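You operate a simulated robot arm through the tools that you are given. There is no shell and no other tool. Be economical: measure what you need, move in short steps, check, and stop when the job is done.

You run a simulated two-armed robot. Do the job below in one go: nothing can be reset, and whatever is moved stays where it is left.

## Task
Wipe up the spill on the beige table with the grey cloth and put it back.
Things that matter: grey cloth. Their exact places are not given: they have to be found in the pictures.

It is judged by the outcome, as a careful person would: the job done as asked, and still so three seconds after it is handed in. It fails if anything else is knocked over, pushed out of place, dropped, spilled or broken. Flat cloth is picked up by pressing the open fingertips on it (5 to 10 N) and closing them slowly along it; thin cloth reads only 2 to 8 mm in the jaws.

## Robot
Two 6-joint arms with two-finger parallel grippers on one trunk, on a base that drives. Base frame: it is fixed to the floor where the robot stands at the start and does not move with it; the origin is under the middle of the robot, x ahead of it, y to its left, z up; the surface under the hand at the start is at about z = 800. Units: mm, degrees, N and s.
The left shoulder is at the start at [-102, 177, 758], the right one opposite. With the tool pointing down near the work surface each hand reaches from about 100 to 700 mm from the robot's upright axis, wherever it stands, measured 20 degrees to its own side. Payload 1.57 kg a hand.
The tool frame of a hand sits at the grasp point between the pads (the TCP): z along the fingers, y along the line on which they close. The tips reach 30 mm beyond it. The gripper opens to 80 mm. The fingers are 17 mm wide and 12 mm thick; the gripper's body (40 by 82 mm) begins 80 mm behind the TCP.
Orientation is that of the tool frame in the base frame, as [roll, pitch, yaw] about the fixed x, y, z axes, in that order (R = Rz(yaw) Ry(pitch) Rx(roll)). With the fingers straight down and closing along the base's y, the tool's x points along the base's -x, its y along +y and its z along -z.

## Interface
- The arms move only by the tool servo_tool. It takes "left_series", "right_series" or both (then of equal length, played together; a hand with none holds still); each is a list of rows, each a list of 3 entries, a list of its own where there are three numbers: the turn, a rotation vector about the base's x, y, z in units of 4 degrees (1.0 is 4 degrees), then the shift along the base's x, y, z in units of 50 mm (1.0 is 50 mm), then the opening in per cent of the stroke, from 0 (shut) to 100 (fully open). In form: [[[ax, ay, az], [tx, ty, tz], jaw], ...]. A call has 1 to 10 rows; each row shifts and turns the commanded pose from where the row before left it. A call with a number of a shift or a turn outside -1 to 1 is refused whole. Rows are played at 5 a second. More than 50 mm and 8.6 degrees between two rows, or a gripper value outside its range, and nothing of the call is played. A pose out of reach is approached as far as the arm can. The call stops where the force on the tool passes 40 N (or 10 N more than at its start, if that is more) or the arm is blocked; 0.2 s more then pass. The fingers move at their own pace (about 72 mm/s each) and stop on an object; they squeeze with about 36 N. The grip force told is the motor's: it shows also when the fingers shut on nothing. Time passes only in rows, and 0.2 s behind the last, so rows that do not move let the fingers close. It gives the time, the measured TCP pose, the force on the tool (base axes), the opening and the grip force at its end, in the units of the frame above (readings bear some noise), with the torque about the TCP (base axes, N m) and any sound that the robot's microphone picked up.
- Cameras (640 x 400 px; columns grow to the right, rows downward): "scene" is now at [41.2, -6.2, 1484.3]; the picture's right is [-0.07, -1.00, 0.00], its down [-0.70, 0.05, -0.71] and it looks along [0.71, -0.05, -0.70] (base axes); focal length 250 px, centre (320, 200). "left" rides on the left gripper at [72, 7, -122] in its tool frame; the picture's right is [-0.09, 1.00, 0.00], its down [-0.84, -0.08, -0.54] and it looks along [-0.54, -0.05, 0.84] (tool axes); focal length 238 px, centre (320, 200). "right" rides on the right gripper at [72, -7, -122] in its tool frame; the picture's right is [0.09, 1.00, 0.00], its down [-0.84, 0.08, -0.54] and it looks along [-0.54, 0.05, 0.84] (tool axes); focal length 238 px, centre (320, 200).
- get_image(camera): a new picture of that camera. It takes no simulated time.
- raise_lower(by): slides the trunk up (or, below 0, down) by that many mm; the arms and the scene camera ride with it, the base frame stays. It gives what a move gives, with no picture.
- steer(legs): drives the robot by 1 to 6 legs, each [ahead, left, turn to the left] in mm, mm and degrees, along the robot's own axes; the way and the turn of a leg run together, so that a leg with both is an arc; at most 1500 mm and 180 degrees a leg. The arms and the cameras ride along, it lands a little off, and it stops where it bumps. It gives what a move gives.
- turn_head(pan, tilt): turns the head with the scene camera to pan (to the left, within 143 degrees either way) and tilt (down, from -29 to 69), counted from straight ahead of the robot. It gives what a move gives.
- probe_pixels(camera, pixels): there is no depth. For up to 12 entries [column, row, z] of the newest picture of that camera ("zoom" is the newest enlarged one), the place [x, y] in the base frame at which the ray of that pixel passes the height z, good to about 2 mm. It takes no simulated time.
- close_up(camera, box): a new picture of the part [left, top, right, bottom] of that camera's present view, enlarged. It takes no simulated time.
- sign_off(): hands the job in; it is judged then, once.

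Keep the steps short. Do not move on a guess: measure, check each grasp and each placing, and mend mistakes. In all there are 80 turns and 78 pictures (those below and enlarged ones count). Leave the grippers open and the arms clear of the work at the hand-in unless told otherwise, and finish with a single line.

The tools are called after "Request:" by a JSON object that holds its "name" and its "arguments". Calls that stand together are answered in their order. servo_tool: Moves the arms, as the interface text tells. Its arguments: {"type":"object","properties":{"left_series":{"type":"array","items":{"type":"array"}},"right_series":{"type":"array","items":{"type":"array"}}},"required":[]} The other tools are called the same way: raise_lower (by) slides the trunk up or down; steer (legs) drives the base; turn_head (pan, tilt) turns the head that bears the scene camera; get_image (camera) takes a picture; probe_pixels (camera, pixels) gives the place at which the rays of pixels pass given heights; close_up (camera, box) takes an enlarged picture of a part of a camera's view; sign_off () hands the job in.

At the start:

```text
time: 0.0
left_ee_pos: [521.8, 102.6, 1079.0]
left_tool_rot: [-180.0, 0.0, -180.0]
left_wrist_force: [0.8, -0.5, -0.4]
left_ft_torque: [-0.01, -0.01, 0.0]
left_gripper_width: 80.0
left_gripper_force: 0.1
right_ee_pos: [371.6, -301.1, 1061.6]
right_tool_rot: [-180.0, 0.0, -180.0]
right_wrist_force: [-0.5, -0.6, -0.3]
right_ft_torque: [0.02, 0.0, -0.02]
right_gripper_width: 80.0
right_gripper_force: 0.0
trunk travel left (down, up): [-200.0, 128.0]
robot x, y, heading: [0.2, 4.6, 0.0]
head pan, tilt: [-3.7, 44.8]
```

scene: 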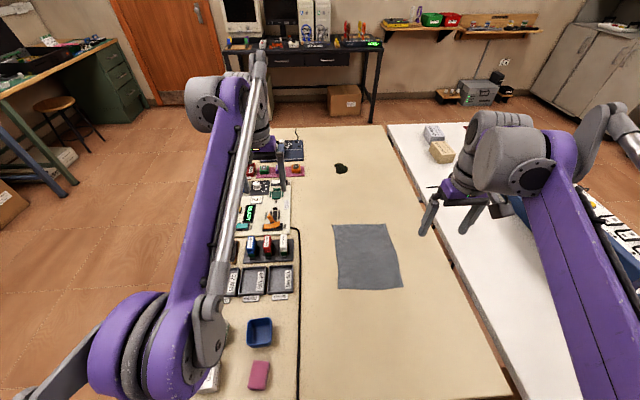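
right: 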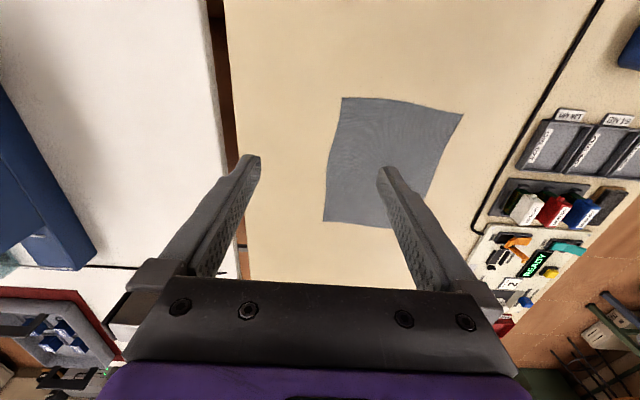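
left: 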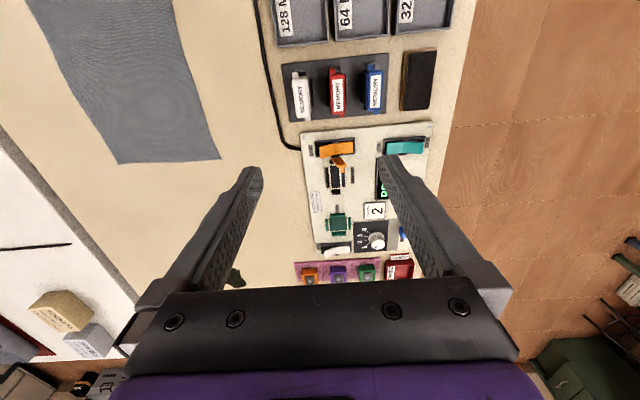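

I see the grey cloth at about (367,256) and a dark spot, probably the spill, at (341,169). I'll enlarge both and measure them.

Request:
{"name": "close_up", "arguments": {"camera": "scene", "box": [290, 130, 430, 310]}}

Request:
{"name": "probe_pixels", "arguments": {"camera": "scene", "pixels": [[333, 225, 800], [386, 224, 800], [402, 288, 800], [337, 289, 800], [334, 165, 800], [347, 168, 800], [341, 174, 800], [341, 163, 800], [388, 130, 800], [300, 300, 800]]}}

```text
2.22 times, centred on (360, 220) of scene
```

zoom: 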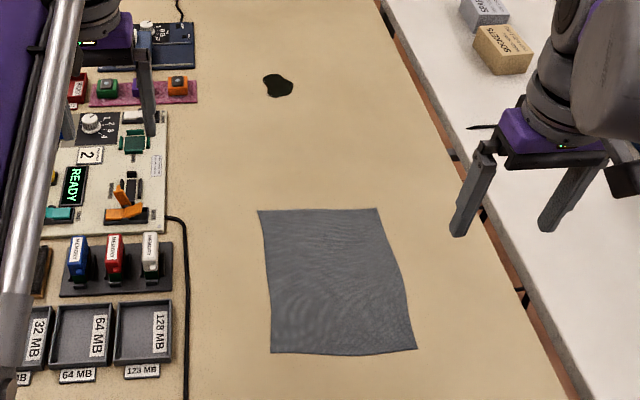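

```text
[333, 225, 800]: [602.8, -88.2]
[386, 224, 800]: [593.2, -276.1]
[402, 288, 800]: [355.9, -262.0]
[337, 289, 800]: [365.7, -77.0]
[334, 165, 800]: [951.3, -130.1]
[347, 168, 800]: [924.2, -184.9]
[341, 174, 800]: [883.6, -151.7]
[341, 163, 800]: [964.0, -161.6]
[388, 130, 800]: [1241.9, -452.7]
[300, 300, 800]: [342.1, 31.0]
```

The spill is about 70 mm wide at (925,-157), beyond a 700 mm reach from here. I'll tilt the head down to see how far I can drive forward.

Request:
{"name": "turn_head", "arguments": {"pan": -5, "tilt": 69}}

Request:
{"name": "get_image", "arguments": {"camera": "scene"}}

Request:
{"name": "probe_pixels", "arguments": {"camera": "scene", "pixels": [[320, 390, 800], [320, 350, 800], [320, 300, 800], [320, 250, 800]]}}

```text
time: 0.9
left_ee_pos: [520.6, 102.2, 1080.4]
left_tool_rot: [179.9, -0.1, -180.0]
left_wrist_force: [0.0, -0.1, -0.3]
left_ft_torque: [0.01, 0.02, -0.01]
left_gripper_width: 80.0
left_gripper_force: 0.2
right_ee_pos: [372.5, -300.5, 1060.8]
right_tool_rot: [180.0, 0.0, 180.0]
right_wrist_force: [1.2, -1.1, -0.9]
right_ft_torque: [0.0, -0.01, -0.03]
right_gripper_width: 80.0
right_gripper_force: 0.1
trunk travel left (down, up): [-200.0, 128.0]
robot x, y, heading: [2.0, -2.7, 0.5]
head pan, tilt: [-5.0, 68.8]
```

```text
73 pictures are left
```

scene: 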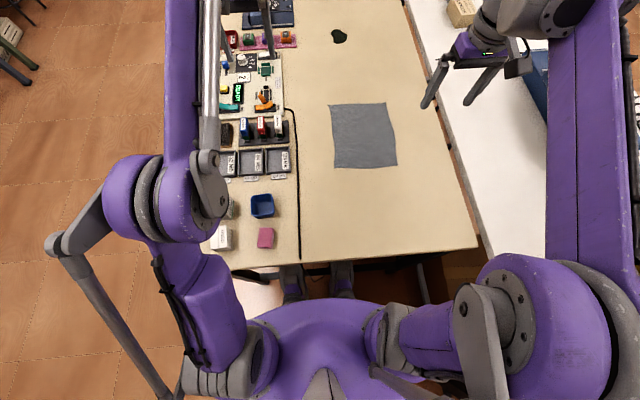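

```text
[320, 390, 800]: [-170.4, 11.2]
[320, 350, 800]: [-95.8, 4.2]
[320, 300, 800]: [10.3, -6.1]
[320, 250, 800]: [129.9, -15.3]
```

The table's near edge is right in front of me (x≈118), so I can't drive ahead, but there's open floor on the left side. I'll record the cloth outline and the table edges accurately for the put-back, and look over the left side.

Request:
{"name": "close_up", "arguments": {"camera": "scene", "box": [310, 85, 430, 185]}}

Request:
{"name": "probe_pixels", "arguments": {"camera": "scene", "pixels": [[330, 105, 800], [386, 103, 800], [397, 166, 800], [334, 168, 800], [204, 265, 800], [478, 247, 800], [320, 256, 800], [224, 20, 800], [404, 2, 800], [340, 37, 800], [296, 110, 800]]}}

Request:
{"name": "turn_head", "arguments": {"pan": 50, "tilt": 45}}

Request:
{"name": "get_image", "arguments": {"camera": "scene"}}

```text
4.00 times, centred on (370, 135) of scene
```

zoom: 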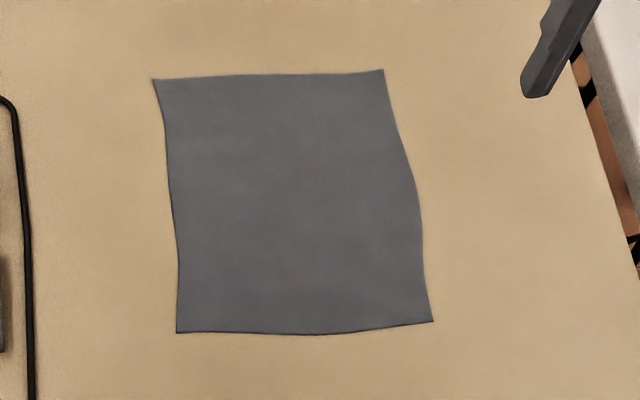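

```text
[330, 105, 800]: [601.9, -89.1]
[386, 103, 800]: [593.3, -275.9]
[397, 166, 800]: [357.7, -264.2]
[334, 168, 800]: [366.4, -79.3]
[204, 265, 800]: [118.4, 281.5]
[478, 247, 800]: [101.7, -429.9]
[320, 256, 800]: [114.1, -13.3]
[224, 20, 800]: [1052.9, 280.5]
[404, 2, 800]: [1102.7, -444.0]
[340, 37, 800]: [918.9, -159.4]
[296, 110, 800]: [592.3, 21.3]
```

```text
time: 2.1
left_ee_pos: [521.4, 101.6, 1078.1]
left_tool_rot: [-180.0, -0.1, 180.0]
left_wrist_force: [-0.1, -0.8, 0.1]
left_ft_torque: [-0.01, 0.01, 0.01]
left_gripper_width: 79.7
left_gripper_force: 0.1
right_ee_pos: [372.1, -299.1, 1060.4]
right_tool_rot: [-179.9, 0.0, 180.0]
right_wrist_force: [-0.6, -0.2, 0.2]
right_ft_torque: [-0.03, 0.03, 0.02]
right_gripper_width: 80.1
right_gripper_force: 0.1
trunk travel left (down, up): [-200.0, 128.0]
robot x, y, heading: [1.0, -3.9, -0.1]
head pan, tilt: [50.0, 45.0]
```

```text
71 pictures are left
```

scene: 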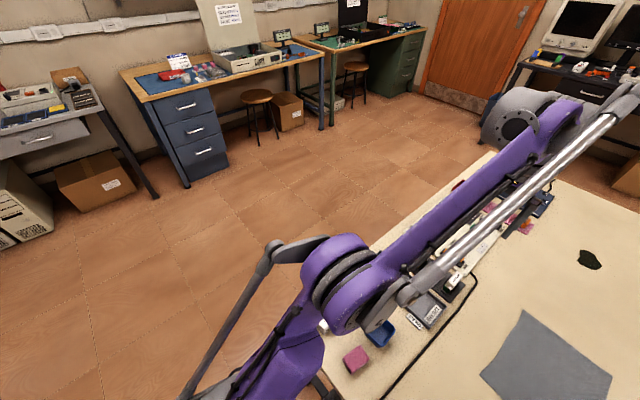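

There's ample floor on the left. The table spans y from 281 to -436. The cloth corners are (602,-89), (593,-276), (358,-264), (366,-79). I'll move the right hand above the middle of the near edge, around (376,-170), half open.

Request:
{"name": "servo_tool", "arguments": {"right_series": [[[0, 0, 0], [0.04, 0.86, -0.3], 100], [[0, 0, 0], [0.04, 0.86, -0.9], 75], [[0, 0, 0], [0, 0.86, -0.9], 50], [[0, 0, 0], [0, 0, -0.9], 50], [[0, 0, 0], [0, 0, -0.9], 50], [[0, 0, 0], [0, 0, -0.3], 50], [[0, 0, 0], [0, 0, 0], 50]]}}

Request:
{"name": "get_image", "arguments": {"camera": "right"}}

```text
refused: row 2 steps farther than a row can; nothing moved
```

```text
70 pictures are left
```

right: 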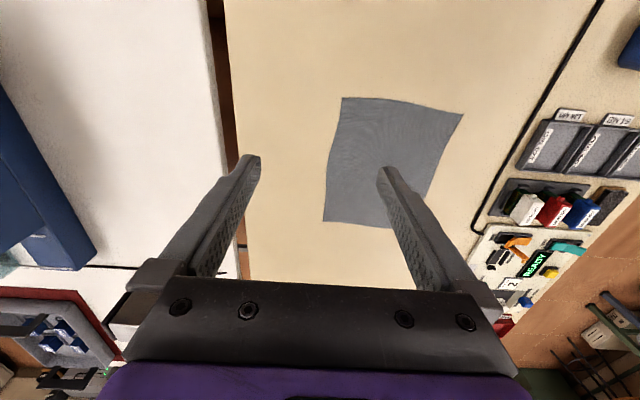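

The call was refused because a combined step was too long. I'll split it.

Request:
{"name": "servo_tool", "arguments": {"right_series": [[[0, 0, 0], [0.04, 0.86, 0], 100], [[0, 0, 0], [0.04, 0.86, 0], 75], [[0, 0, 0], [0, 0.86, 0], 50], [[0, 0, 0], [0, 0, -0.95], 50], [[0, 0, 0], [0, 0, -0.95], 50], [[0, 0, 0], [0, 0, -0.95], 50], [[0, 0, 0], [0, 0, -0.95], 50], [[0, 0, 0], [0, 0, -0.3], 50], [[0, 0, 0], [0, 0, 0], 50]]}}

Request:
{"name": "get_image", "arguments": {"camera": "right"}}

```text
time: 4.1
left_ee_pos: [521.3, 102.6, 1078.6]
left_tool_rot: [-180.0, 0.0, 180.0]
left_wrist_force: [0.3, -0.2, -0.1]
left_ft_torque: [-0.02, 0.01, -0.02]
left_gripper_width: 80.2
left_gripper_force: 0.1
right_ee_pos: [375.4, -171.7, 855.9]
right_tool_rot: [-179.9, -0.1, 179.9]
right_wrist_force: [0.0, 1.1, 0.8]
right_ft_torque: [-0.02, 0.0, 0.01]
right_gripper_width: 40.0
right_gripper_force: 0.0
trunk travel left (down, up): [-200.0, 128.0]
robot x, y, heading: [-1.7, 3.6, 0.0]
head pan, tilt: [50.0, 45.0]
```

```text
69 pictures are left
```

right: 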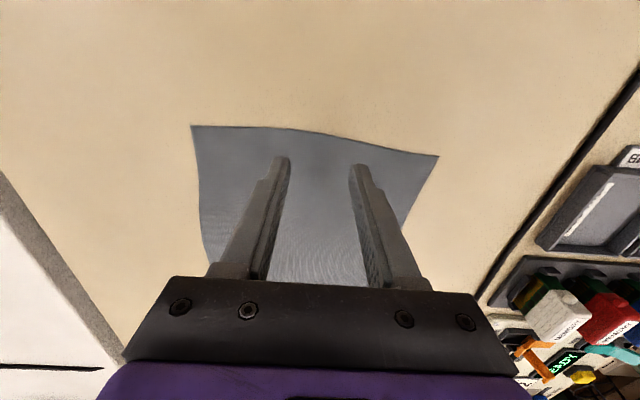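

The tips are over the cloth about 12 mm inside the near edge and about 26 mm above it. I'll lower slowly until they press at 5–10 N.

Request:
{"name": "servo_tool", "arguments": {"right_series": [[[0, 0, 0], [0, 0, -0.3], 50], [[0, 0, 0], [0, 0, -0.1], 50], [[0, 0, 0], [0, 0, -0.04], 50], [[0, 0, 0], [0, 0, -0.04], 50], [[0, 0, 0], [0, 0, 0], 50]]}}

```text
time: 5.3
left_ee_pos: [520.8, 101.1, 1078.3]
left_tool_rot: [180.0, 0.0, -180.0]
left_wrist_force: [-0.3, -0.4, 0.0]
left_ft_torque: [-0.01, 0.0, 0.01]
left_gripper_width: 79.8
left_gripper_force: 0.0
right_ee_pos: [375.3, -172.4, 832.5]
right_tool_rot: [180.0, 0.0, -179.9]
right_wrist_force: [-0.7, -1.0, -0.6]
right_ft_torque: [0.03, -0.01, -0.03]
right_gripper_width: 40.1
right_gripper_force: 0.2
trunk travel left (down, up): [-200.0, 128.0]
robot x, y, heading: [0.4, -3.2, 0.1]
head pan, tilt: [50.0, 45.0]
```

No contact at z=832.5, so I'll step down 1 mm at a time.

Request:
{"name": "servo_tool", "arguments": {"right_series": [[[0, 0, 0], [0, 0, -0.02], 50], [[0, 0, 0], [0, 0, -0.02], 50], [[0, 0, 0], [0, 0, 0], 50]]}}

```text
time: 6.1
left_ee_pos: [520.4, 102.3, 1079.1]
left_tool_rot: [-180.0, -0.1, 179.9]
left_wrist_force: [0.5, -0.1, -0.7]
left_ft_torque: [-0.01, 0.03, 0.0]
left_gripper_width: 79.7
left_gripper_force: 0.1
right_ee_pos: [375.5, -170.7, 831.1]
right_tool_rot: [-180.0, 0.1, -179.9]
right_wrist_force: [1.0, -2.2, 19.0]
right_ft_torque: [0.21, 0.04, -0.01]
right_gripper_width: 39.5
right_gripper_force: 0.1
trunk travel left (down, up): [-200.0, 128.0]
robot x, y, heading: [-1.2, -0.9, 0.1]
head pan, tilt: [50.0, 45.0]
```

The force is 19 N, which is too high. I'll back off 0.6 mm.

Request:
{"name": "servo_tool", "arguments": {"right_series": [[[0, 0, 0], [0, 0, 0.012], 50], [[0, 0, 0], [0, 0, 0], 50]]}}

```text
time: 6.7
left_ee_pos: [521.4, 101.4, 1078.2]
left_tool_rot: [179.9, 0.0, -180.0]
left_wrist_force: [0.1, 0.8, -0.4]
left_ft_torque: [-0.03, 0.0, 0.03]
left_gripper_width: 79.9
left_gripper_force: 0.1
right_ee_pos: [374.0, -170.5, 831.4]
right_tool_rot: [179.9, 0.0, -179.9]
right_wrist_force: [1.4, -0.9, 8.3]
right_ft_torque: [0.09, 0.02, -0.02]
right_gripper_width: 39.7
right_gripper_force: 0.0
trunk travel left (down, up): [-200.0, 128.0]
robot x, y, heading: [1.8, 1.7, 0.0]
head pan, tilt: [50.0, 45.0]
```

Now it reads 8.3 N. I'll close slowly along the cloth.

Request:
{"name": "servo_tool", "arguments": {"right_series": [[[0, 0, 0], [0, 0, 0], 44], [[0, 0, 0], [0, 0, 0], 38], [[0, 0, 0], [0, 0, 0], 32], [[0, 0, 0], [0, 0, 0], 26], [[0, 0, 0], [0, 0, 0], 20], [[0, 0, 0], [0, 0, 0], 14], [[0, 0, 0], [0, 0, 0], 8], [[0, 0, 0], [0, 0, 0], 2], [[0, 0, 0], [0, 0, 0], 0], [[0, 0, 0], [0, 0, 0], 0]]}}

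Request:
{"name": "get_image", "arguments": {"camera": "right"}}

```text
time: 8.9
left_ee_pos: [520.6, 101.7, 1078.8]
left_tool_rot: [180.0, 0.0, -180.0]
left_wrist_force: [0.6, -0.1, 0.9]
left_ft_torque: [0.01, -0.02, 0.04]
left_gripper_width: 80.2
left_gripper_force: 0.1
right_ee_pos: [374.9, -171.2, 831.0]
right_tool_rot: [180.0, 0.0, -179.9]
right_wrist_force: [0.7, -0.1, 5.7]
right_ft_torque: [0.02, 0.02, 0.0]
right_gripper_width: 2.1
right_gripper_force: 24.0
trunk travel left (down, up): [-200.0, 128.0]
robot x, y, heading: [-1.0, -2.2, -0.1]
head pan, tilt: [50.0, 45.0]
```

```text
68 pictures are left
```

right: 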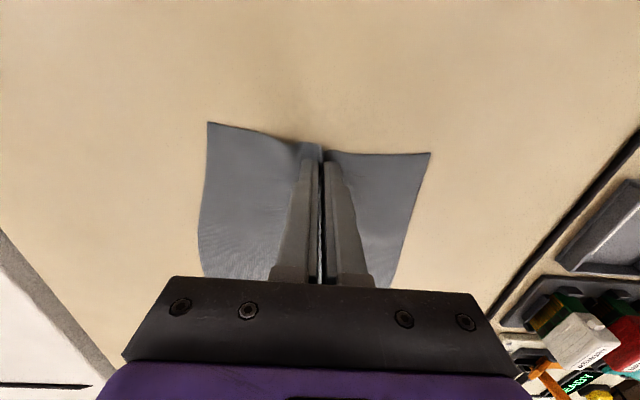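

A fold is pinched (2.1 mm opening). I'll lift slowly and check.

Request:
{"name": "servo_tool", "arguments": {"right_series": [[[0, 0, 0], [0, 0, 0.2], 0], [[0, 0, 0], [0, 0, 0.4], 0], [[0, 0, 0], [0, 0, 0.6], 0], [[0, 0, 0], [0, 0, 0.8], 0], [[0, 0, 0], [0, 0, 0.8], 0], [[0, 0, 0], [0, 0, 0.8], 0], [[0, 0, 0], [0, 0, 0.8], 0], [[0, 0, 0], [0, 0, 0.8], 0], [[0, 0, 0], [0, 0, 0.8], 0], [[0, 0, 0], [0, 0, 0], 0]]}}

Request:
{"name": "turn_head", "arguments": {"pan": -10, "tilt": 60}}

Request:
{"name": "get_image", "arguments": {"camera": "scene"}}

```text
time: 11.1
left_ee_pos: [521.0, 101.5, 1078.9]
left_tool_rot: [179.9, 0.0, -180.0]
left_wrist_force: [-0.1, -0.6, 0.0]
left_ft_torque: [0.02, -0.03, 0.0]
left_gripper_width: 80.3
left_gripper_force: 0.0
right_ee_pos: [375.9, -171.3, 1131.3]
right_tool_rot: [-179.9, 0.0, -180.0]
right_wrist_force: [0.1, 0.3, 0.7]
right_ft_torque: [0.01, 0.04, 0.02]
right_gripper_width: 2.1
right_gripper_force: 23.8
trunk travel left (down, up): [-200.0, 128.0]
robot x, y, heading: [-2.1, 0.8, -0.2]
head pan, tilt: [50.0, 45.0]
```

```text
time: 12.4
left_ee_pos: [520.6, 102.2, 1078.1]
left_tool_rot: [-179.9, 0.0, 180.0]
left_wrist_force: [0.5, 0.6, -0.2]
left_ft_torque: [0.01, 0.01, -0.02]
left_gripper_width: 80.0
left_gripper_force: 0.1
right_ee_pos: [376.7, -172.5, 1131.6]
right_tool_rot: [-179.9, 0.0, 180.0]
right_wrist_force: [1.3, -0.2, 0.3]
right_ft_torque: [-0.01, 0.02, -0.03]
right_gripper_width: 2.1
right_gripper_force: 23.7
trunk travel left (down, up): [-200.0, 128.0]
robot x, y, heading: [1.3, -0.9, -0.1]
head pan, tilt: [-10.0, 60.0]
```

```text
67 pictures are left
```

scene: 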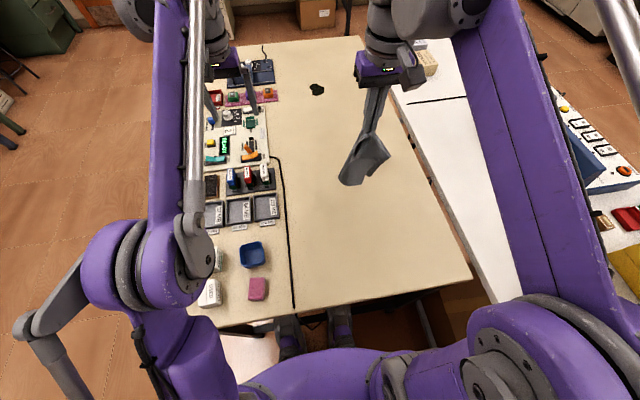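

The cloth hangs from the right gripper. I'll raise the trunk for clearance and look left and behind before driving.

Request:
{"name": "raise_lower", "arguments": {"by": 120}}

Request:
{"name": "turn_head", "arguments": {"pan": 110, "tilt": 40}}

Request:
{"name": "get_image", "arguments": {"camera": "scene"}}

Request:
{"name": "probe_pixels", "arguments": {"camera": "scene", "pixels": [[320, 200, 0], [320, 300, 0], [100, 200, 0], [500, 250, 0], [320, 100, 0], [100, 100, 0]]}}

```text
time: 13.9
left_ee_pos: [521.2, 101.5, 1197.7]
left_tool_rot: [180.0, 0.1, -179.9]
left_wrist_force: [-1.6, 0.4, -0.3]
left_ft_torque: [0.03, 0.0, 0.0]
left_gripper_width: 80.1
left_gripper_force: 0.1
right_ee_pos: [374.3, -171.1, 1251.1]
right_tool_rot: [180.0, -0.1, 179.9]
right_wrist_force: [0.3, 0.7, -0.5]
right_ft_torque: [-0.02, -0.03, 0.01]
right_gripper_width: 1.9
right_gripper_force: 23.5
trunk travel left (down, up): [-320.0, 8.0]
robot x, y, heading: [1.4, 2.3, -0.0]
head pan, tilt: [-10.0, 60.0]
```

```text
time: 15.9
left_ee_pos: [521.5, 101.5, 1198.4]
left_tool_rot: [180.0, 0.0, 180.0]
left_wrist_force: [-0.1, -0.2, -0.2]
left_ft_torque: [-0.02, 0.0, 0.03]
left_gripper_width: 80.0
left_gripper_force: 0.0
right_ee_pos: [376.4, -171.7, 1252.3]
right_tool_rot: [-180.0, 0.1, -180.0]
right_wrist_force: [-0.2, 0.1, -0.3]
right_ft_torque: [-0.01, -0.03, 0.0]
right_gripper_width: 2.0
right_gripper_force: 23.8
trunk travel left (down, up): [-320.0, 8.0]
robot x, y, heading: [-0.1, 0.8, 0.1]
head pan, tilt: [110.0, 40.0]
```

```text
66 pictures are left
```

scene: 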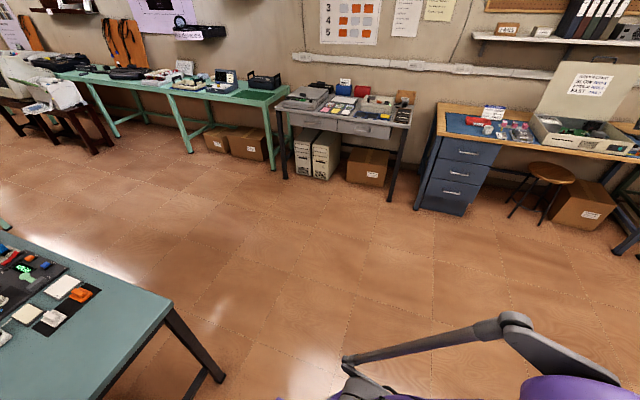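

```text
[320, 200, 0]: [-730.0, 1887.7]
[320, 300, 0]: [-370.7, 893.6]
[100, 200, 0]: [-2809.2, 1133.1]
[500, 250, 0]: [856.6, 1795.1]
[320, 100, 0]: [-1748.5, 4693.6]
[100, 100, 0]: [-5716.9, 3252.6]
```

There's a teal table behind me on the left. I'll measure its corner.

Request:
{"name": "probe_pixels", "arguments": {"camera": "scene", "pixels": [[172, 303, 800], [172, 303, 700], [222, 378, 0], [10, 233, 750], [100, 395, 750]]}}

Request:
{"name": "turn_head", "arguments": {"pan": 143, "tilt": 55}}

Request:
{"name": "get_image", "arguments": {"camera": "scene"}}

```text
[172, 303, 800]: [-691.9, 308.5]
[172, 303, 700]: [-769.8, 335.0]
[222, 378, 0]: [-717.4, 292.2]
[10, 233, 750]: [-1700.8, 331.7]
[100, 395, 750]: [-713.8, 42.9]
```

```text
time: 16.9
left_ee_pos: [521.6, 102.0, 1198.1]
left_tool_rot: [179.9, 0.0, 179.9]
left_wrist_force: [0.2, -0.2, -0.1]
left_ft_torque: [0.0, -0.02, -0.01]
left_gripper_width: 80.1
left_gripper_force: 0.1
right_ee_pos: [375.1, -171.5, 1251.1]
right_tool_rot: [-179.9, 0.1, -179.9]
right_wrist_force: [-0.6, -0.1, 0.3]
right_ft_torque: [-0.01, 0.0, -0.04]
right_gripper_width: 2.4
right_gripper_force: 23.7
trunk travel left (down, up): [-320.0, 8.0]
robot x, y, heading: [0.3, -0.7, 0.3]
head pan, tilt: [143.0, 55.0]
```

```text
65 pictures are left
```

scene: 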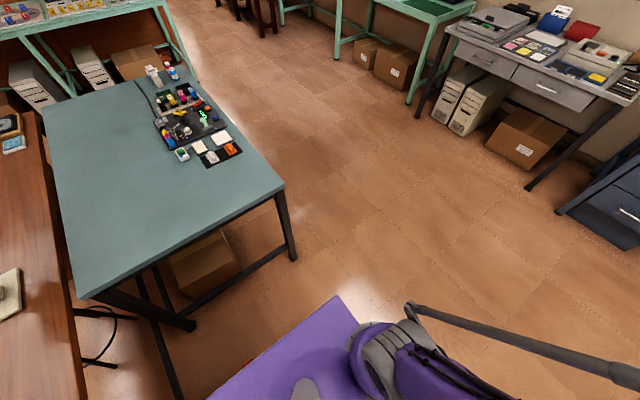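

The table behind starts at x≈-700, so backing up 150 mm is safe. Then I'll slide left, drive ahead and turn toward the table.

Request:
{"name": "steer", "arguments": {"legs": [[-150, 0, 0], [0, 850, 0], [1130, 0, 0], [0, 0, -90]]}}

Request:
{"name": "turn_head", "arguments": {"pan": 0, "tilt": 55}}

Request:
{"name": "get_image", "arguments": {"camera": "scene"}}

```text
time: 34.9
left_ee_pos: [1072.8, 331.2, 1198.9]
left_tool_rot: [-180.0, 0.0, 90.2]
left_wrist_force: [-0.3, -0.4, -0.2]
left_ft_torque: [0.01, -0.01, -0.02]
left_gripper_width: 79.9
left_gripper_force: 0.0
right_ee_pos: [799.9, 477.7, 1251.2]
right_tool_rot: [-180.0, -0.1, 90.2]
right_wrist_force: [-0.4, -0.2, -0.4]
right_ft_torque: [0.01, -0.02, -0.01]
right_gripper_width: 1.8
right_gripper_force: 23.1
trunk travel left (down, up): [-320.0, 8.0]
robot x, y, heading: [969.8, 851.7, -89.9]
head pan, tilt: [143.0, 55.0]
```

```text
time: 37.1
left_ee_pos: [1073.8, 331.3, 1198.5]
left_tool_rot: [180.0, 0.1, 90.3]
left_wrist_force: [0.2, -0.3, -0.9]
left_ft_torque: [-0.01, -0.03, 0.01]
left_gripper_width: 80.1
left_gripper_force: 0.1
right_ee_pos: [798.9, 477.7, 1251.1]
right_tool_rot: [-180.0, 0.0, 90.2]
right_wrist_force: [0.0, 0.4, -0.2]
right_ft_torque: [0.0, -0.01, 0.01]
right_gripper_width: 1.9
right_gripper_force: 23.9
trunk travel left (down, up): [-320.0, 8.0]
robot x, y, heading: [966.3, 851.6, -89.9]
head pan, tilt: [0.0, 55.0]
```

```text
64 pictures are left
```

scene: 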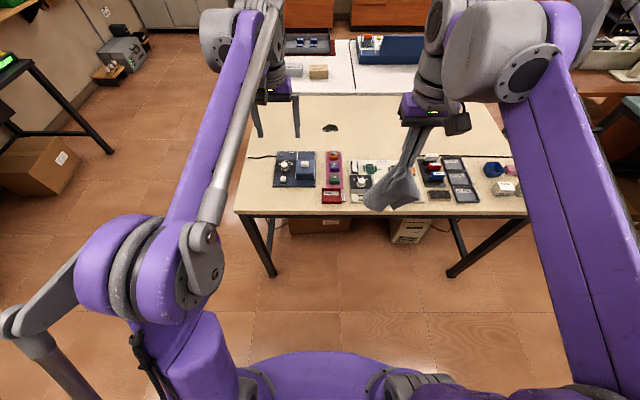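

The path to the table looks free. I'll check where the box under the table begins relative to my base.

Request:
{"name": "probe_pixels", "arguments": {"camera": "scene", "pixels": [[320, 233, 0], [275, 277, 0], [450, 277, 0], [405, 243, 0], [330, 128, 800], [380, 214, 800], [235, 212, 800]]}}

Request:
{"name": "close_up", "arguments": {"camera": "scene", "box": [220, 90, 540, 290]}}

```text
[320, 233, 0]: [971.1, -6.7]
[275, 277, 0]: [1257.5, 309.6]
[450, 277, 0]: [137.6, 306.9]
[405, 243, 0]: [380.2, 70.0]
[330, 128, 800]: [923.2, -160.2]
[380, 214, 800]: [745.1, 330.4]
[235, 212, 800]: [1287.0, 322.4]
```

```text
2.00 times, centred on (380, 190) of scene
```

zoom: 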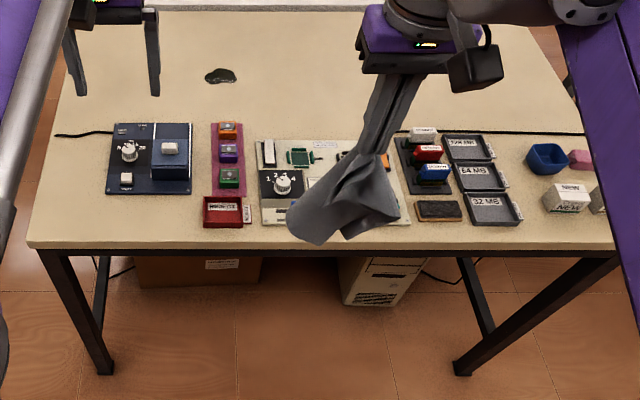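

The table's left edge here is y≈325. I'll drive ahead 415 mm to keep the same 115 mm clearance as at the start, then look.

Request:
{"name": "steer", "arguments": {"legs": [[415, 0, 0]]}}

Request:
{"name": "get_image", "arguments": {"camera": "scene"}}

Request:
{"name": "probe_pixels", "arguments": {"camera": "scene", "pixels": [[320, 250, 800], [320, 300, 800], [320, 200, 800]]}}

```text
time: 39.7
left_ee_pos: [1071.4, -80.9, 1197.5]
left_tool_rot: [-180.0, 0.0, 90.0]
left_wrist_force: [0.3, 0.5, -0.3]
left_ft_torque: [0.02, 0.05, 0.02]
left_gripper_width: 80.0
left_gripper_force: 0.1
right_ee_pos: [797.8, 65.3, 1251.2]
right_tool_rot: [-180.0, 0.1, 90.0]
right_wrist_force: [0.3, 0.1, -0.3]
right_ft_torque: [0.01, -0.01, 0.02]
right_gripper_width: 2.3
right_gripper_force: 23.9
trunk travel left (down, up): [-320.0, 8.0]
robot x, y, heading: [973.4, 438.4, -89.8]
head pan, tilt: [0.0, 55.0]
```

```text
62 pictures are left
```

scene: 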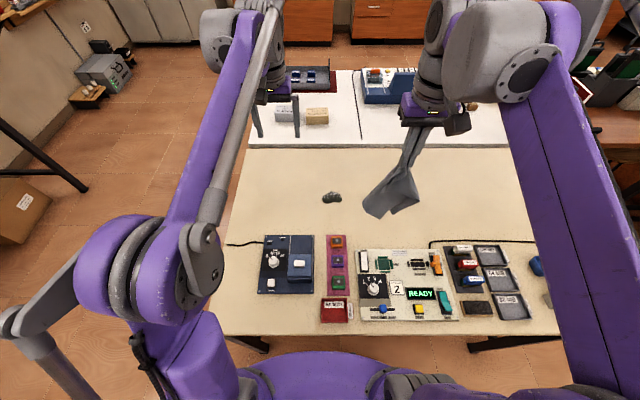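

```text
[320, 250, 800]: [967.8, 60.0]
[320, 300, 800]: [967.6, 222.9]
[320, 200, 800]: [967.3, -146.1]
```

I'm in place, with the spill at about (332,197) in the picture, nearly straight ahead. I'll move the left hand aside, out to +x and back, and bring the right hand with the cloth to about (610,-160).

Request:
{"name": "servo_tool", "arguments": {"right_series": [[[0, 0, 0], [-0.54, -0.64, 0], 0], [[0, 0, 0], [-0.54, -0.64, 0], 0], [[0, 0, 0], [-0.54, -0.64, 0], 0], [[0, 0, 0], [-0.54, -0.64, 0], 0], [[0, 0, 0], [-0.54, -0.64, 0], 0], [[0, 0, 0], [-0.54, -0.64, 0], 0], [[0, 0, 0], [-0.54, -0.64, 0], 0], [[0, 0, 0], [0, 0, 0], 0]], "left_series": [[[0, 0, 0], [0.4, 0.7, 0], 100], [[0, 0, 0], [0.4, 0.7, 0], 100], [[0, 0, 0], [0.4, 0.7, 0], 100], [[0, 0, 0], [0.4, 0.7, 0], 100], [[0, 0, 0], [0.4, 0.7, 0], 100], [[0, 0, 0], [0.4, 0.7, 0], 100], [[0, 0, 0], [0.4, 0, 0], 100], [[0, 0, 0], [0, 0, 0], 100]]}}

Request:
{"name": "raise_lower", "arguments": {"by": -120}}

Request:
{"name": "get_image", "arguments": {"camera": "scene"}}

```text
time: 41.5
left_ee_pos: [1210.4, 127.9, 1198.8]
left_tool_rot: [180.0, 0.0, 90.0]
left_wrist_force: [0.0, 0.1, -0.4]
left_ft_torque: [0.0, 0.01, -0.04]
left_gripper_width: 79.9
left_gripper_force: 0.1
right_ee_pos: [634.9, -117.1, 1235.5]
right_tool_rot: [180.0, 0.0, 89.8]
right_wrist_force: [0.1, 0.1, 0.2]
right_ft_torque: [-0.02, 0.02, 0.03]
right_gripper_width: 2.1
right_gripper_force: 23.6
right hand out of reach, approached as far as the arm can: row 6, 7
trunk travel left (down, up): [-320.0, 8.0]
robot x, y, heading: [967.0, 442.2, -89.9]
head pan, tilt: [0.0, 55.0]
```

```text
time: 43.0
left_ee_pos: [1209.8, 128.7, 1079.7]
left_tool_rot: [-180.0, 0.0, 89.9]
left_wrist_force: [-0.6, -0.7, 0.0]
left_ft_torque: [-0.01, 0.01, -0.02]
left_gripper_width: 79.9
left_gripper_force: 0.1
right_ee_pos: [634.7, -86.5, 1054.2]
right_tool_rot: [180.0, -5.5, 90.0]
right_wrist_force: [0.4, 0.2, 0.1]
right_ft_torque: [-0.02, -0.01, 0.03]
right_gripper_width: 2.1
right_gripper_force: 24.1
trunk travel left (down, up): [-200.0, 128.0]
robot x, y, heading: [968.7, 440.9, -90.0]
head pan, tilt: [0.0, 55.0]
```

```text
61 pictures are left
```

scene: 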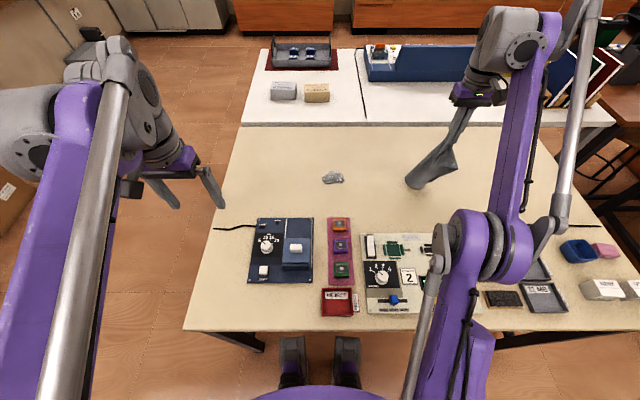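

The hand hit its reach limit at height and tilted by 5.5°. I'll bring it back toward +x and down, where reach is better, then re-check.

Request:
{"name": "servo_tool", "arguments": {"right_series": [[[0, 0, 0], [0.8, 0, 0], 0], [[0, 0, 0], [0.6, 0, -0.6], 0], [[0, 0, 0], [0, 0, -0.6], 0], [[0, 0, 0], [0, 0, 0], 0]]}}

```text
time: 44.0
left_ee_pos: [1211.0, 127.9, 1078.6]
left_tool_rot: [180.0, 0.0, 89.8]
left_wrist_force: [0.0, 0.2, -0.7]
left_ft_torque: [0.0, 0.0, 0.0]
left_gripper_width: 80.1
left_gripper_force: 0.0
right_ee_pos: [707.1, -86.4, 993.7]
right_tool_rot: [179.9, -5.4, 90.0]
right_wrist_force: [-0.4, -0.5, 0.0]
right_ft_torque: [-0.01, -0.02, 0.05]
right_gripper_width: 2.3
right_gripper_force: 23.8
trunk travel left (down, up): [-200.0, 128.0]
robot x, y, heading: [966.6, 441.1, -90.3]
head pan, tilt: [0.0, 55.0]
```

I'll straighten the tilt and move to y≈-158 while lowering, which starts laying the cloth.

Request:
{"name": "servo_tool", "arguments": {"right_series": [[[-0.68, 0, 0], [0, -0.7, 0], 0], [[-0.68, 0, 0], [0, -0.7, 0], 0], [[0, 0, 0], [0.5, 0, -0.6], 0], [[0, 0, 0], [0.5, 0, -0.6], 0], [[0, 0, 0], [0.5, 0, -0.6], 0], [[0, 0, 0], [0, 0, 0], 0]]}}

Request:
{"name": "get_image", "arguments": {"camera": "scene"}}

```text
time: 45.4
left_ee_pos: [1210.9, 128.0, 1078.3]
left_tool_rot: [180.0, 0.0, 89.9]
left_wrist_force: [0.3, 0.3, 0.3]
left_ft_torque: [-0.02, 0.01, 0.04]
left_gripper_width: 79.9
left_gripper_force: 0.1
right_ee_pos: [779.9, -156.3, 904.7]
right_tool_rot: [180.0, -0.1, 89.9]
right_wrist_force: [0.7, -0.5, -0.4]
right_ft_torque: [-0.03, 0.02, 0.05]
right_gripper_width: 2.1
right_gripper_force: 23.4
trunk travel left (down, up): [-200.0, 128.0]
robot x, y, heading: [970.9, 438.0, -90.1]
head pan, tilt: [0.0, 55.0]
```

```text
60 pictures are left
```

scene: 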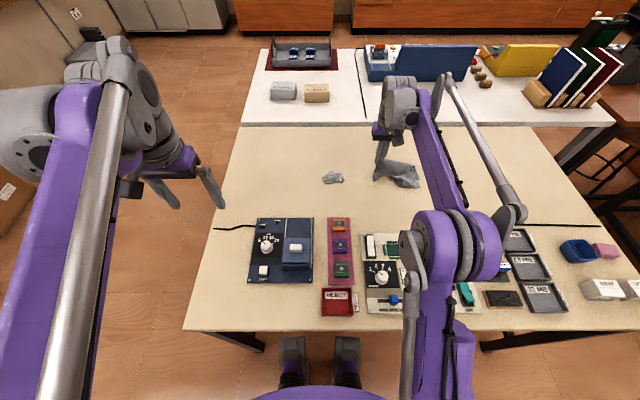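

The cloth is draping toward -x as intended. I'll keep lowering to just above the table at x≈850, with the spill edge at about 885.

Request:
{"name": "servo_tool", "arguments": {"right_series": [[[0, 0, 0], [0.5, 0, -0.5], 0], [[0, 0, 0], [0.5, 0, -0.5], 0], [[0, 0, 0], [0.3, 0, -0.38], 0], [[0, 0, 0], [0, 0, 0], 0]]}}

Request:
{"name": "get_image", "arguments": {"camera": "right"}}

Request:
{"name": "close_up", "arguments": {"camera": "scene", "box": [280, 130, 460, 240]}}

```text
time: 46.4
left_ee_pos: [1209.9, 127.9, 1078.5]
left_tool_rot: [-180.0, -0.1, 89.8]
left_wrist_force: [-0.2, 0.7, -0.6]
left_ft_torque: [0.02, -0.01, 0.03]
left_gripper_width: 80.1
left_gripper_force: 0.1
right_ee_pos: [843.9, -157.2, 833.9]
right_tool_rot: [180.0, 0.0, 89.9]
right_wrist_force: [0.6, -0.8, 1.1]
right_ft_torque: [-0.01, 0.02, -0.01]
right_gripper_width: 2.3
right_gripper_force: 23.9
trunk travel left (down, up): [-200.0, 128.0]
robot x, y, heading: [968.9, 439.2, -90.3]
head pan, tilt: [0.0, 55.0]
```

```text
59 pictures are left
```

right: 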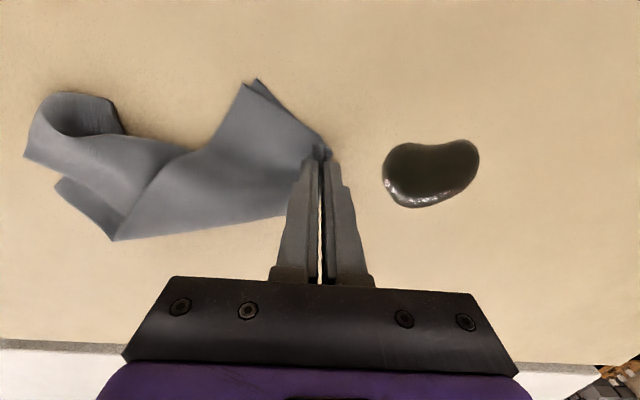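

```text
3.56 times, centred on (370, 185) of scene
```

zoom: 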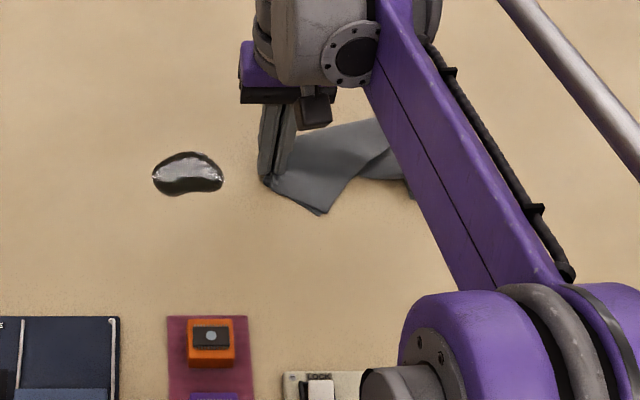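

The cloth trails behind the pinch and the spill lies ahead, at about x 890–960. I'll lift the pinch 15 mm, pass over the spill, and pull the cloth body across it.

Request:
{"name": "servo_tool", "arguments": {"right_series": [[[0, 0, 0], [0.2, 0, 0.3], 0], [[0, 0, 0], [0.6, 0, 0], 0], [[0, 0, 0], [0.6, 0, 0], 0], [[0, 0, 0], [0.6, 0, 0], 0], [[0, 0, 0], [0.6, 0, 0], 0], [[0, 0, 0], [0.4, 0, -0.2], 0], [[0, 0, 0], [0, 0, 0], 0]]}}

Request:
{"name": "get_image", "arguments": {"camera": "right"}}

Request:
{"name": "close_up", "arguments": {"camera": "scene", "box": [260, 130, 440, 240]}}

```text
time: 48.0
left_ee_pos: [1210.5, 128.7, 1078.9]
left_tool_rot: [180.0, -0.1, 89.9]
left_wrist_force: [-0.3, 0.0, -0.5]
left_ft_torque: [0.05, 0.01, 0.0]
left_gripper_width: 80.2
left_gripper_force: 0.0
right_ee_pos: [995.3, -157.9, 839.8]
right_tool_rot: [180.0, 0.0, 89.9]
right_wrist_force: [0.2, -0.5, -0.5]
right_ft_torque: [-0.01, 0.01, 0.02]
right_gripper_width: 2.0
right_gripper_force: 24.3
trunk travel left (down, up): [-200.0, 128.0]
robot x, y, heading: [969.1, 438.3, -90.0]
head pan, tilt: [0.0, 55.0]
```

```text
57 pictures are left
```

right: 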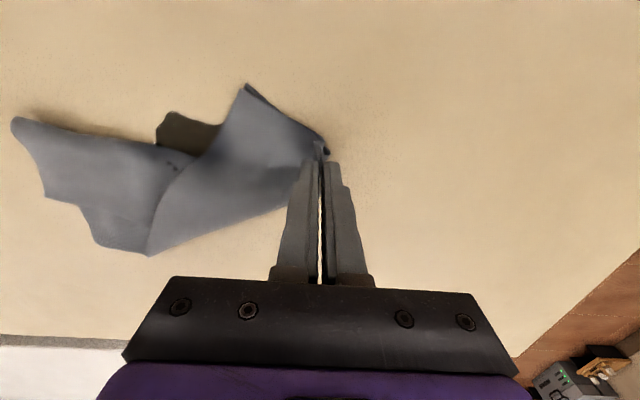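

```text
3.56 times, centred on (350, 185) of scene
```

zoom: 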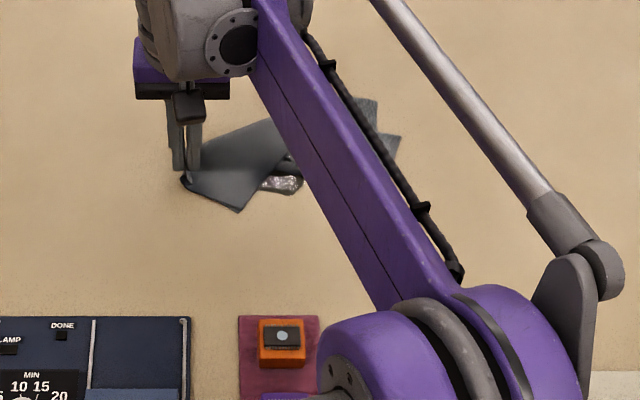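

The cloth covers most of the spill. I'll go back so cloth bunches under the fingertips over the spill at (925,-155), press lightly and rub.

Request:
{"name": "servo_tool", "arguments": {"right_series": [[[0, 0, 0], [-0.4, 0, 0.2], 0], [[0, 0, 0], [-0.5, 0, 0], 0], [[0, 0, 0], [-0.5, 0, 0], 0], [[0, 0, 0], [0, 0, -0.2], 0], [[0, 0, 0], [0, 0, -0.1], 0], [[0, 0, 0], [0, 0, 0], 0]]}}

Request:
{"name": "get_image", "arguments": {"camera": "right"}}

```text
time: 49.4
left_ee_pos: [1211.0, 128.0, 1078.0]
left_tool_rot: [-179.9, 0.0, 89.9]
left_wrist_force: [0.3, -0.2, 0.0]
left_ft_torque: [-0.02, 0.0, 0.01]
left_gripper_width: 80.2
left_gripper_force: 0.1
right_ee_pos: [925.3, -156.9, 836.1]
right_tool_rot: [180.0, 0.0, 90.0]
right_wrist_force: [1.1, -0.4, 3.5]
right_ft_torque: [-0.01, -0.04, 0.03]
right_gripper_width: 2.0
right_gripper_force: 24.1
trunk travel left (down, up): [-200.0, 128.0]
robot x, y, heading: [972.9, 440.1, -90.2]
head pan, tilt: [0.0, 55.0]
```

```text
55 pictures are left
```

right: 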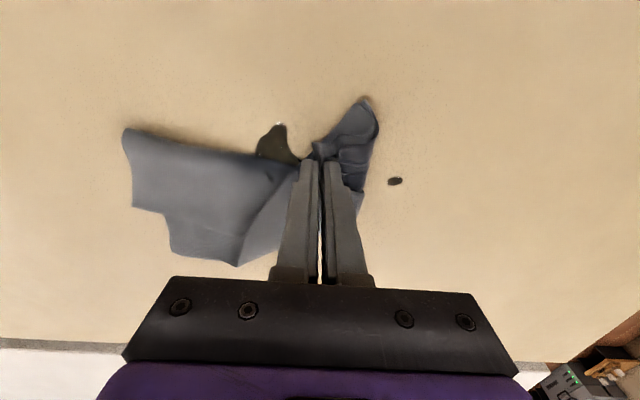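

The spill is being taken up, with remnants at (280,140) and (395,181). Contact is 3.5 N. I'll rub back and forth over the area.

Request:
{"name": "servo_tool", "arguments": {"right_series": [[[0, 0, 0], [-0.4, 0.3, -0.03], 0], [[0, 0, 0], [-0.5, 0.2, 0], 0], [[0, 0, 0], [0.5, 0, 0], 0], [[0, 0, 0], [0.5, -0.2, 0], 0], [[0, 0, 0], [0.5, -0.3, 0], 0], [[0, 0, 0], [0.4, -0.2, 0], 0], [[0, 0, 0], [-0.6, -0.2, 0], 0], [[0, 0, 0], [-0.6, 0.1, 0], 0], [[0, 0, 0], [-0.6, 0.3, 0], 0], [[0, 0, 0], [0, 0, 0], 0]]}}

Request:
{"name": "get_image", "arguments": {"camera": "right"}}

```text
time: 51.6
left_ee_pos: [1211.6, 128.2, 1078.2]
left_tool_rot: [-180.0, 0.0, 90.0]
left_wrist_force: [-0.1, 0.5, -1.2]
left_ft_torque: [0.03, 0.02, -0.02]
left_gripper_width: 80.0
left_gripper_force: 0.0
right_ee_pos: [882.9, -156.4, 834.7]
right_tool_rot: [-180.0, 0.1, 90.1]
right_wrist_force: [0.3, 0.2, 1.3]
right_ft_torque: [-0.01, 0.03, -0.05]
right_gripper_width: 2.2
right_gripper_force: 24.2
trunk travel left (down, up): [-200.0, 128.0]
robot x, y, heading: [970.8, 437.1, -89.9]
head pan, tilt: [0.0, 55.0]
```

```text
54 pictures are left
```

right: 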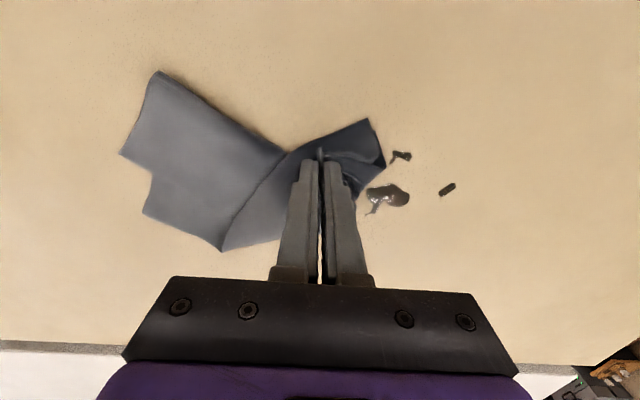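

It's working, and three remnants are left. I'll measure them.

Request:
{"name": "probe_pixels", "arguments": {"camera": "right", "pixels": [[402, 155, 800], [372, 208, 800], [390, 195, 800], [370, 195, 800], [447, 189, 800], [318, 158, 800]]}}

```text
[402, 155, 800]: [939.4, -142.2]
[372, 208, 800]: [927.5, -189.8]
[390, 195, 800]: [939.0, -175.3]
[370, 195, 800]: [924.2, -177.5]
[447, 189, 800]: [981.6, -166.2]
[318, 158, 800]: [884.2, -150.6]
```

I'll make strokes along x at y≈-143, -166, -178 and -190.

Request:
{"name": "servo_tool", "arguments": {"right_series": [[[0, 0, 0], [0.5, 0.26, -0.02], 0], [[0, 0, 0], [0.6, 0, 0], 0], [[0, 0, 0], [0.6, 0, 0], 0], [[0, 0, 0], [0.6, -0.44, 0], 0], [[0, 0, 0], [-0.7, -0.1, 0], 0], [[0, 0, 0], [-0.7, -0.1, 0], 0], [[0, 0, 0], [-0.7, -0.1, 0], 0], [[0, 0, 0], [0.6, 0, 0], 0], [[0, 0, 0], [0.6, -0.2, 0], 0], [[0, 0, 0], [-0.7, -0.1, 0], 0]]}}

Request:
{"name": "servo_tool", "arguments": {"right_series": [[[0, 0, 0], [-0.7, 0, 0], 0], [[0, 0, 0], [-0.5, 0.2, 0], 0], [[0, 0, 0], [-0.5, 0.2, 0], 0], [[0, 0, 0], [0, 0, 0], 0]]}}

Request:
{"name": "get_image", "arguments": {"camera": "right"}}

```text
time: 53.8
left_ee_pos: [1211.1, 128.3, 1078.4]
left_tool_rot: [180.0, 0.1, 89.9]
left_wrist_force: [0.2, 0.9, 0.1]
left_ft_torque: [0.02, 0.01, 0.01]
left_gripper_width: 80.1
left_gripper_force: 0.1
right_ee_pos: [918.5, -194.7, 833.1]
right_tool_rot: [-180.0, 0.1, 89.9]
right_wrist_force: [0.4, 0.4, 2.9]
right_ft_torque: [-0.01, -0.05, 0.04]
right_gripper_width: 2.1
right_gripper_force: 23.7
trunk travel left (down, up): [-200.0, 128.0]
robot x, y, heading: [972.8, 439.0, -90.2]
head pan, tilt: [0.0, 55.0]
```

```text
time: 54.8
left_ee_pos: [1212.1, 128.1, 1078.9]
left_tool_rot: [180.0, 0.0, 90.0]
left_wrist_force: [-0.1, 0.0, -0.2]
left_ft_torque: [0.0, 0.01, -0.01]
left_gripper_width: 80.2
left_gripper_force: 0.2
right_ee_pos: [834.0, -176.2, 833.2]
right_tool_rot: [-180.0, 0.0, 89.9]
right_wrist_force: [-0.3, -0.4, 1.4]
right_ft_torque: [0.0, 0.02, 0.03]
right_gripper_width: 2.0
right_gripper_force: 23.7
trunk travel left (down, up): [-200.0, 128.0]
robot x, y, heading: [968.2, 435.6, -90.3]
head pan, tilt: [0.0, 55.0]
```

```text
53 pictures are left
```

right: 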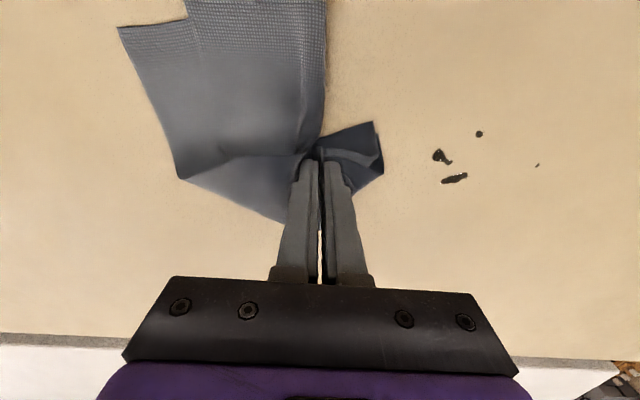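

Only specks are left. I'll measure them.

Request:
{"name": "probe_pixels", "arguments": {"camera": "right", "pixels": [[440, 156, 800], [479, 134, 800], [446, 181, 800], [463, 176, 800], [537, 165, 800], [318, 158, 800], [375, 125, 800], [355, 190, 800], [320, 5, 800]]}}

```text
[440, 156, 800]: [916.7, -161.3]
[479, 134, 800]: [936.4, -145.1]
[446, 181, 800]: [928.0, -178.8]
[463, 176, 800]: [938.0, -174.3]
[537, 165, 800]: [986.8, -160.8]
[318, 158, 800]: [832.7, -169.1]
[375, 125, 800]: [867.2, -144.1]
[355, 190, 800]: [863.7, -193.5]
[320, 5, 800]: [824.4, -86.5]
```

I'll go 1 mm lower and stroke across each speck.

Request:
{"name": "servo_tool", "arguments": {"right_series": [[[0, 0, 0], [0.9, 0, -0.02], 0], [[0, 0, 0], [0.9, 0, 0], 0], [[0, 0, 0], [0.7, 0.1, 0], 0], [[0, 0, 0], [0.8, 0.25, 0], 0], [[0, 0, 0], [-0.6, 0.1, 0], 0], [[0, 0, 0], [-0.7, 0.2, 0], 0], [[0, 0, 0], [-0.5, -0.2, 0], 0], [[0, 0, 0], [-0.4, -0.15, 0], 0], [[0, 0, 0], [0.4, 0, 0], 0], [[0, 0, 0], [0.5, -0.3, 0], 0]]}}

Request:
{"name": "servo_tool", "arguments": {"right_series": [[[0, 0, 0], [-0.7, 0, 0], 0], [[0, 0, 0], [-0.7, 0, 0], 0], [[0, 0, 0], [-0.7, 0, 0], 0], [[0, 0, 0], [0, 0, 0], 0]]}}

Request:
{"name": "get_image", "arguments": {"camera": "right"}}

```text
time: 57.0
left_ee_pos: [1211.5, 127.7, 1078.6]
left_tool_rot: [179.9, 0.1, 89.9]
left_wrist_force: [0.0, -0.1, 0.2]
left_ft_torque: [0.03, 0.01, 0.0]
left_gripper_width: 79.8
left_gripper_force: 0.0
right_ee_pos: [934.7, -176.5, 833.0]
right_tool_rot: [-179.9, 0.1, 89.9]
right_wrist_force: [-2.1, 1.6, 6.9]
right_ft_torque: [0.07, 0.03, 0.04]
right_gripper_width: 2.1
right_gripper_force: 23.8
trunk travel left (down, up): [-200.0, 128.0]
robot x, y, heading: [968.5, 437.4, -90.4]
head pan, tilt: [0.0, 55.0]
```

```text
time: 58.0
left_ee_pos: [1212.4, 129.0, 1078.5]
left_tool_rot: [179.9, 0.1, 89.9]
left_wrist_force: [0.3, -0.7, -1.1]
left_ft_torque: [-0.04, -0.01, 0.02]
left_gripper_width: 79.9
left_gripper_force: 0.1
right_ee_pos: [830.8, -175.0, 832.8]
right_tool_rot: [-179.9, 0.2, 90.0]
right_wrist_force: [5.3, -1.4, 17.4]
right_ft_torque: [0.0, -0.24, 0.01]
right_gripper_width: 2.2
right_gripper_force: 23.9
trunk travel left (down, up): [-200.0, 128.0]
robot x, y, heading: [966.6, 439.3, -90.2]
head pan, tilt: [0.0, 55.0]
```

```text
52 pictures are left
```

right: 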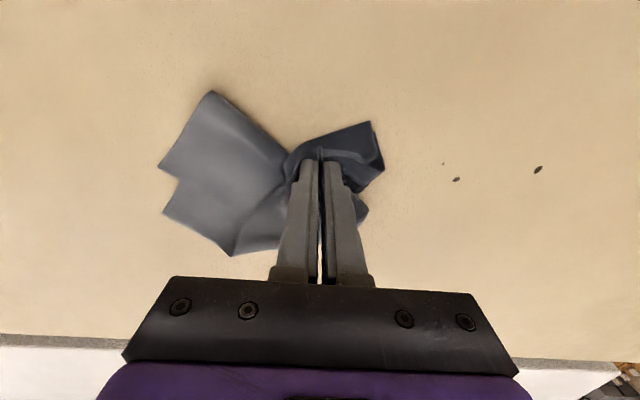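

Three tiny specks are left, near (932,-178), (920,-166) and (987,-163). I'll ease the pressure a little and rub small loops at each.

Request:
{"name": "servo_tool", "arguments": {"right_series": [[[0, 0, 0], [0.9, 0, 0.01], 0], [[0, 0, 0], [0.9, -0.1, 0], 0], [[0, 0, 0], [0.6, -0.1, 0], 0], [[0, 0, 0], [-0.6, 0.2, 0], 0], [[0, 0, 0], [0.5, 0.2, 0], 0], [[0, 0, 0], [0.8, 0, 0], 0], [[0, 0, 0], [0.5, 0, 0], 0], [[0, 0, 0], [-0.4, 0.25, 0], 0], [[0, 0, 0], [0.4, 0, 0], 0], [[0, 0, 0], [-0.6, -0.15, 0], 0]]}}

Request:
{"name": "servo_tool", "arguments": {"right_series": [[[0, 0, 0], [-0.7, -0.1, 0], 0], [[0, 0, 0], [-0.7, 0, 0], 0], [[0, 0, 0], [-0.7, -0.1, 0], 0], [[0, 0, 0], [-0.7, 0, 0], 0], [[0, 0, 0], [0, 0, 0], 0]]}}

Request:
{"name": "get_image", "arguments": {"camera": "right"}}

```text
time: 60.2
left_ee_pos: [1210.8, 129.3, 1079.7]
left_tool_rot: [180.0, 0.0, 89.9]
left_wrist_force: [-0.7, -0.7, 0.1]
left_ft_torque: [0.02, -0.04, -0.01]
left_gripper_width: 79.8
left_gripper_force: 0.1
right_ee_pos: [980.9, -161.2, 832.0]
right_tool_rot: [179.8, 0.0, 89.9]
right_wrist_force: [2.4, 1.0, 5.4]
right_ft_torque: [0.02, -0.12, 0.04]
right_gripper_width: 1.9
right_gripper_force: 24.1
trunk travel left (down, up): [-200.0, 128.0]
robot x, y, heading: [967.7, 438.5, -90.1]
head pan, tilt: [0.0, 55.0]
```

```text
time: 61.4
left_ee_pos: [1212.1, 129.3, 1078.3]
left_tool_rot: [180.0, 0.0, 89.9]
left_wrist_force: [0.7, 0.2, -0.1]
left_ft_torque: [0.0, -0.01, 0.01]
left_gripper_width: 79.8
left_gripper_force: 0.0
right_ee_pos: [839.7, -171.5, 832.7]
right_tool_rot: [180.0, 0.0, 89.9]
right_wrist_force: [1.8, -0.3, 7.8]
right_ft_torque: [0.02, -0.09, 0.02]
right_gripper_width: 2.3
right_gripper_force: 23.6
trunk travel left (down, up): [-200.0, 128.0]
robot x, y, heading: [969.9, 438.0, -90.1]
head pan, tilt: [0.0, 55.0]
```

```text
51 pictures are left
```

right: 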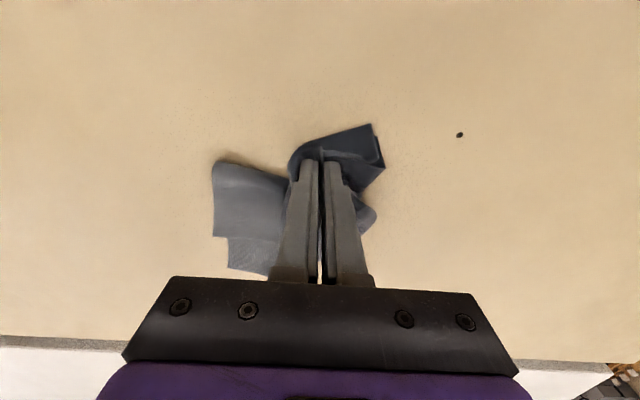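

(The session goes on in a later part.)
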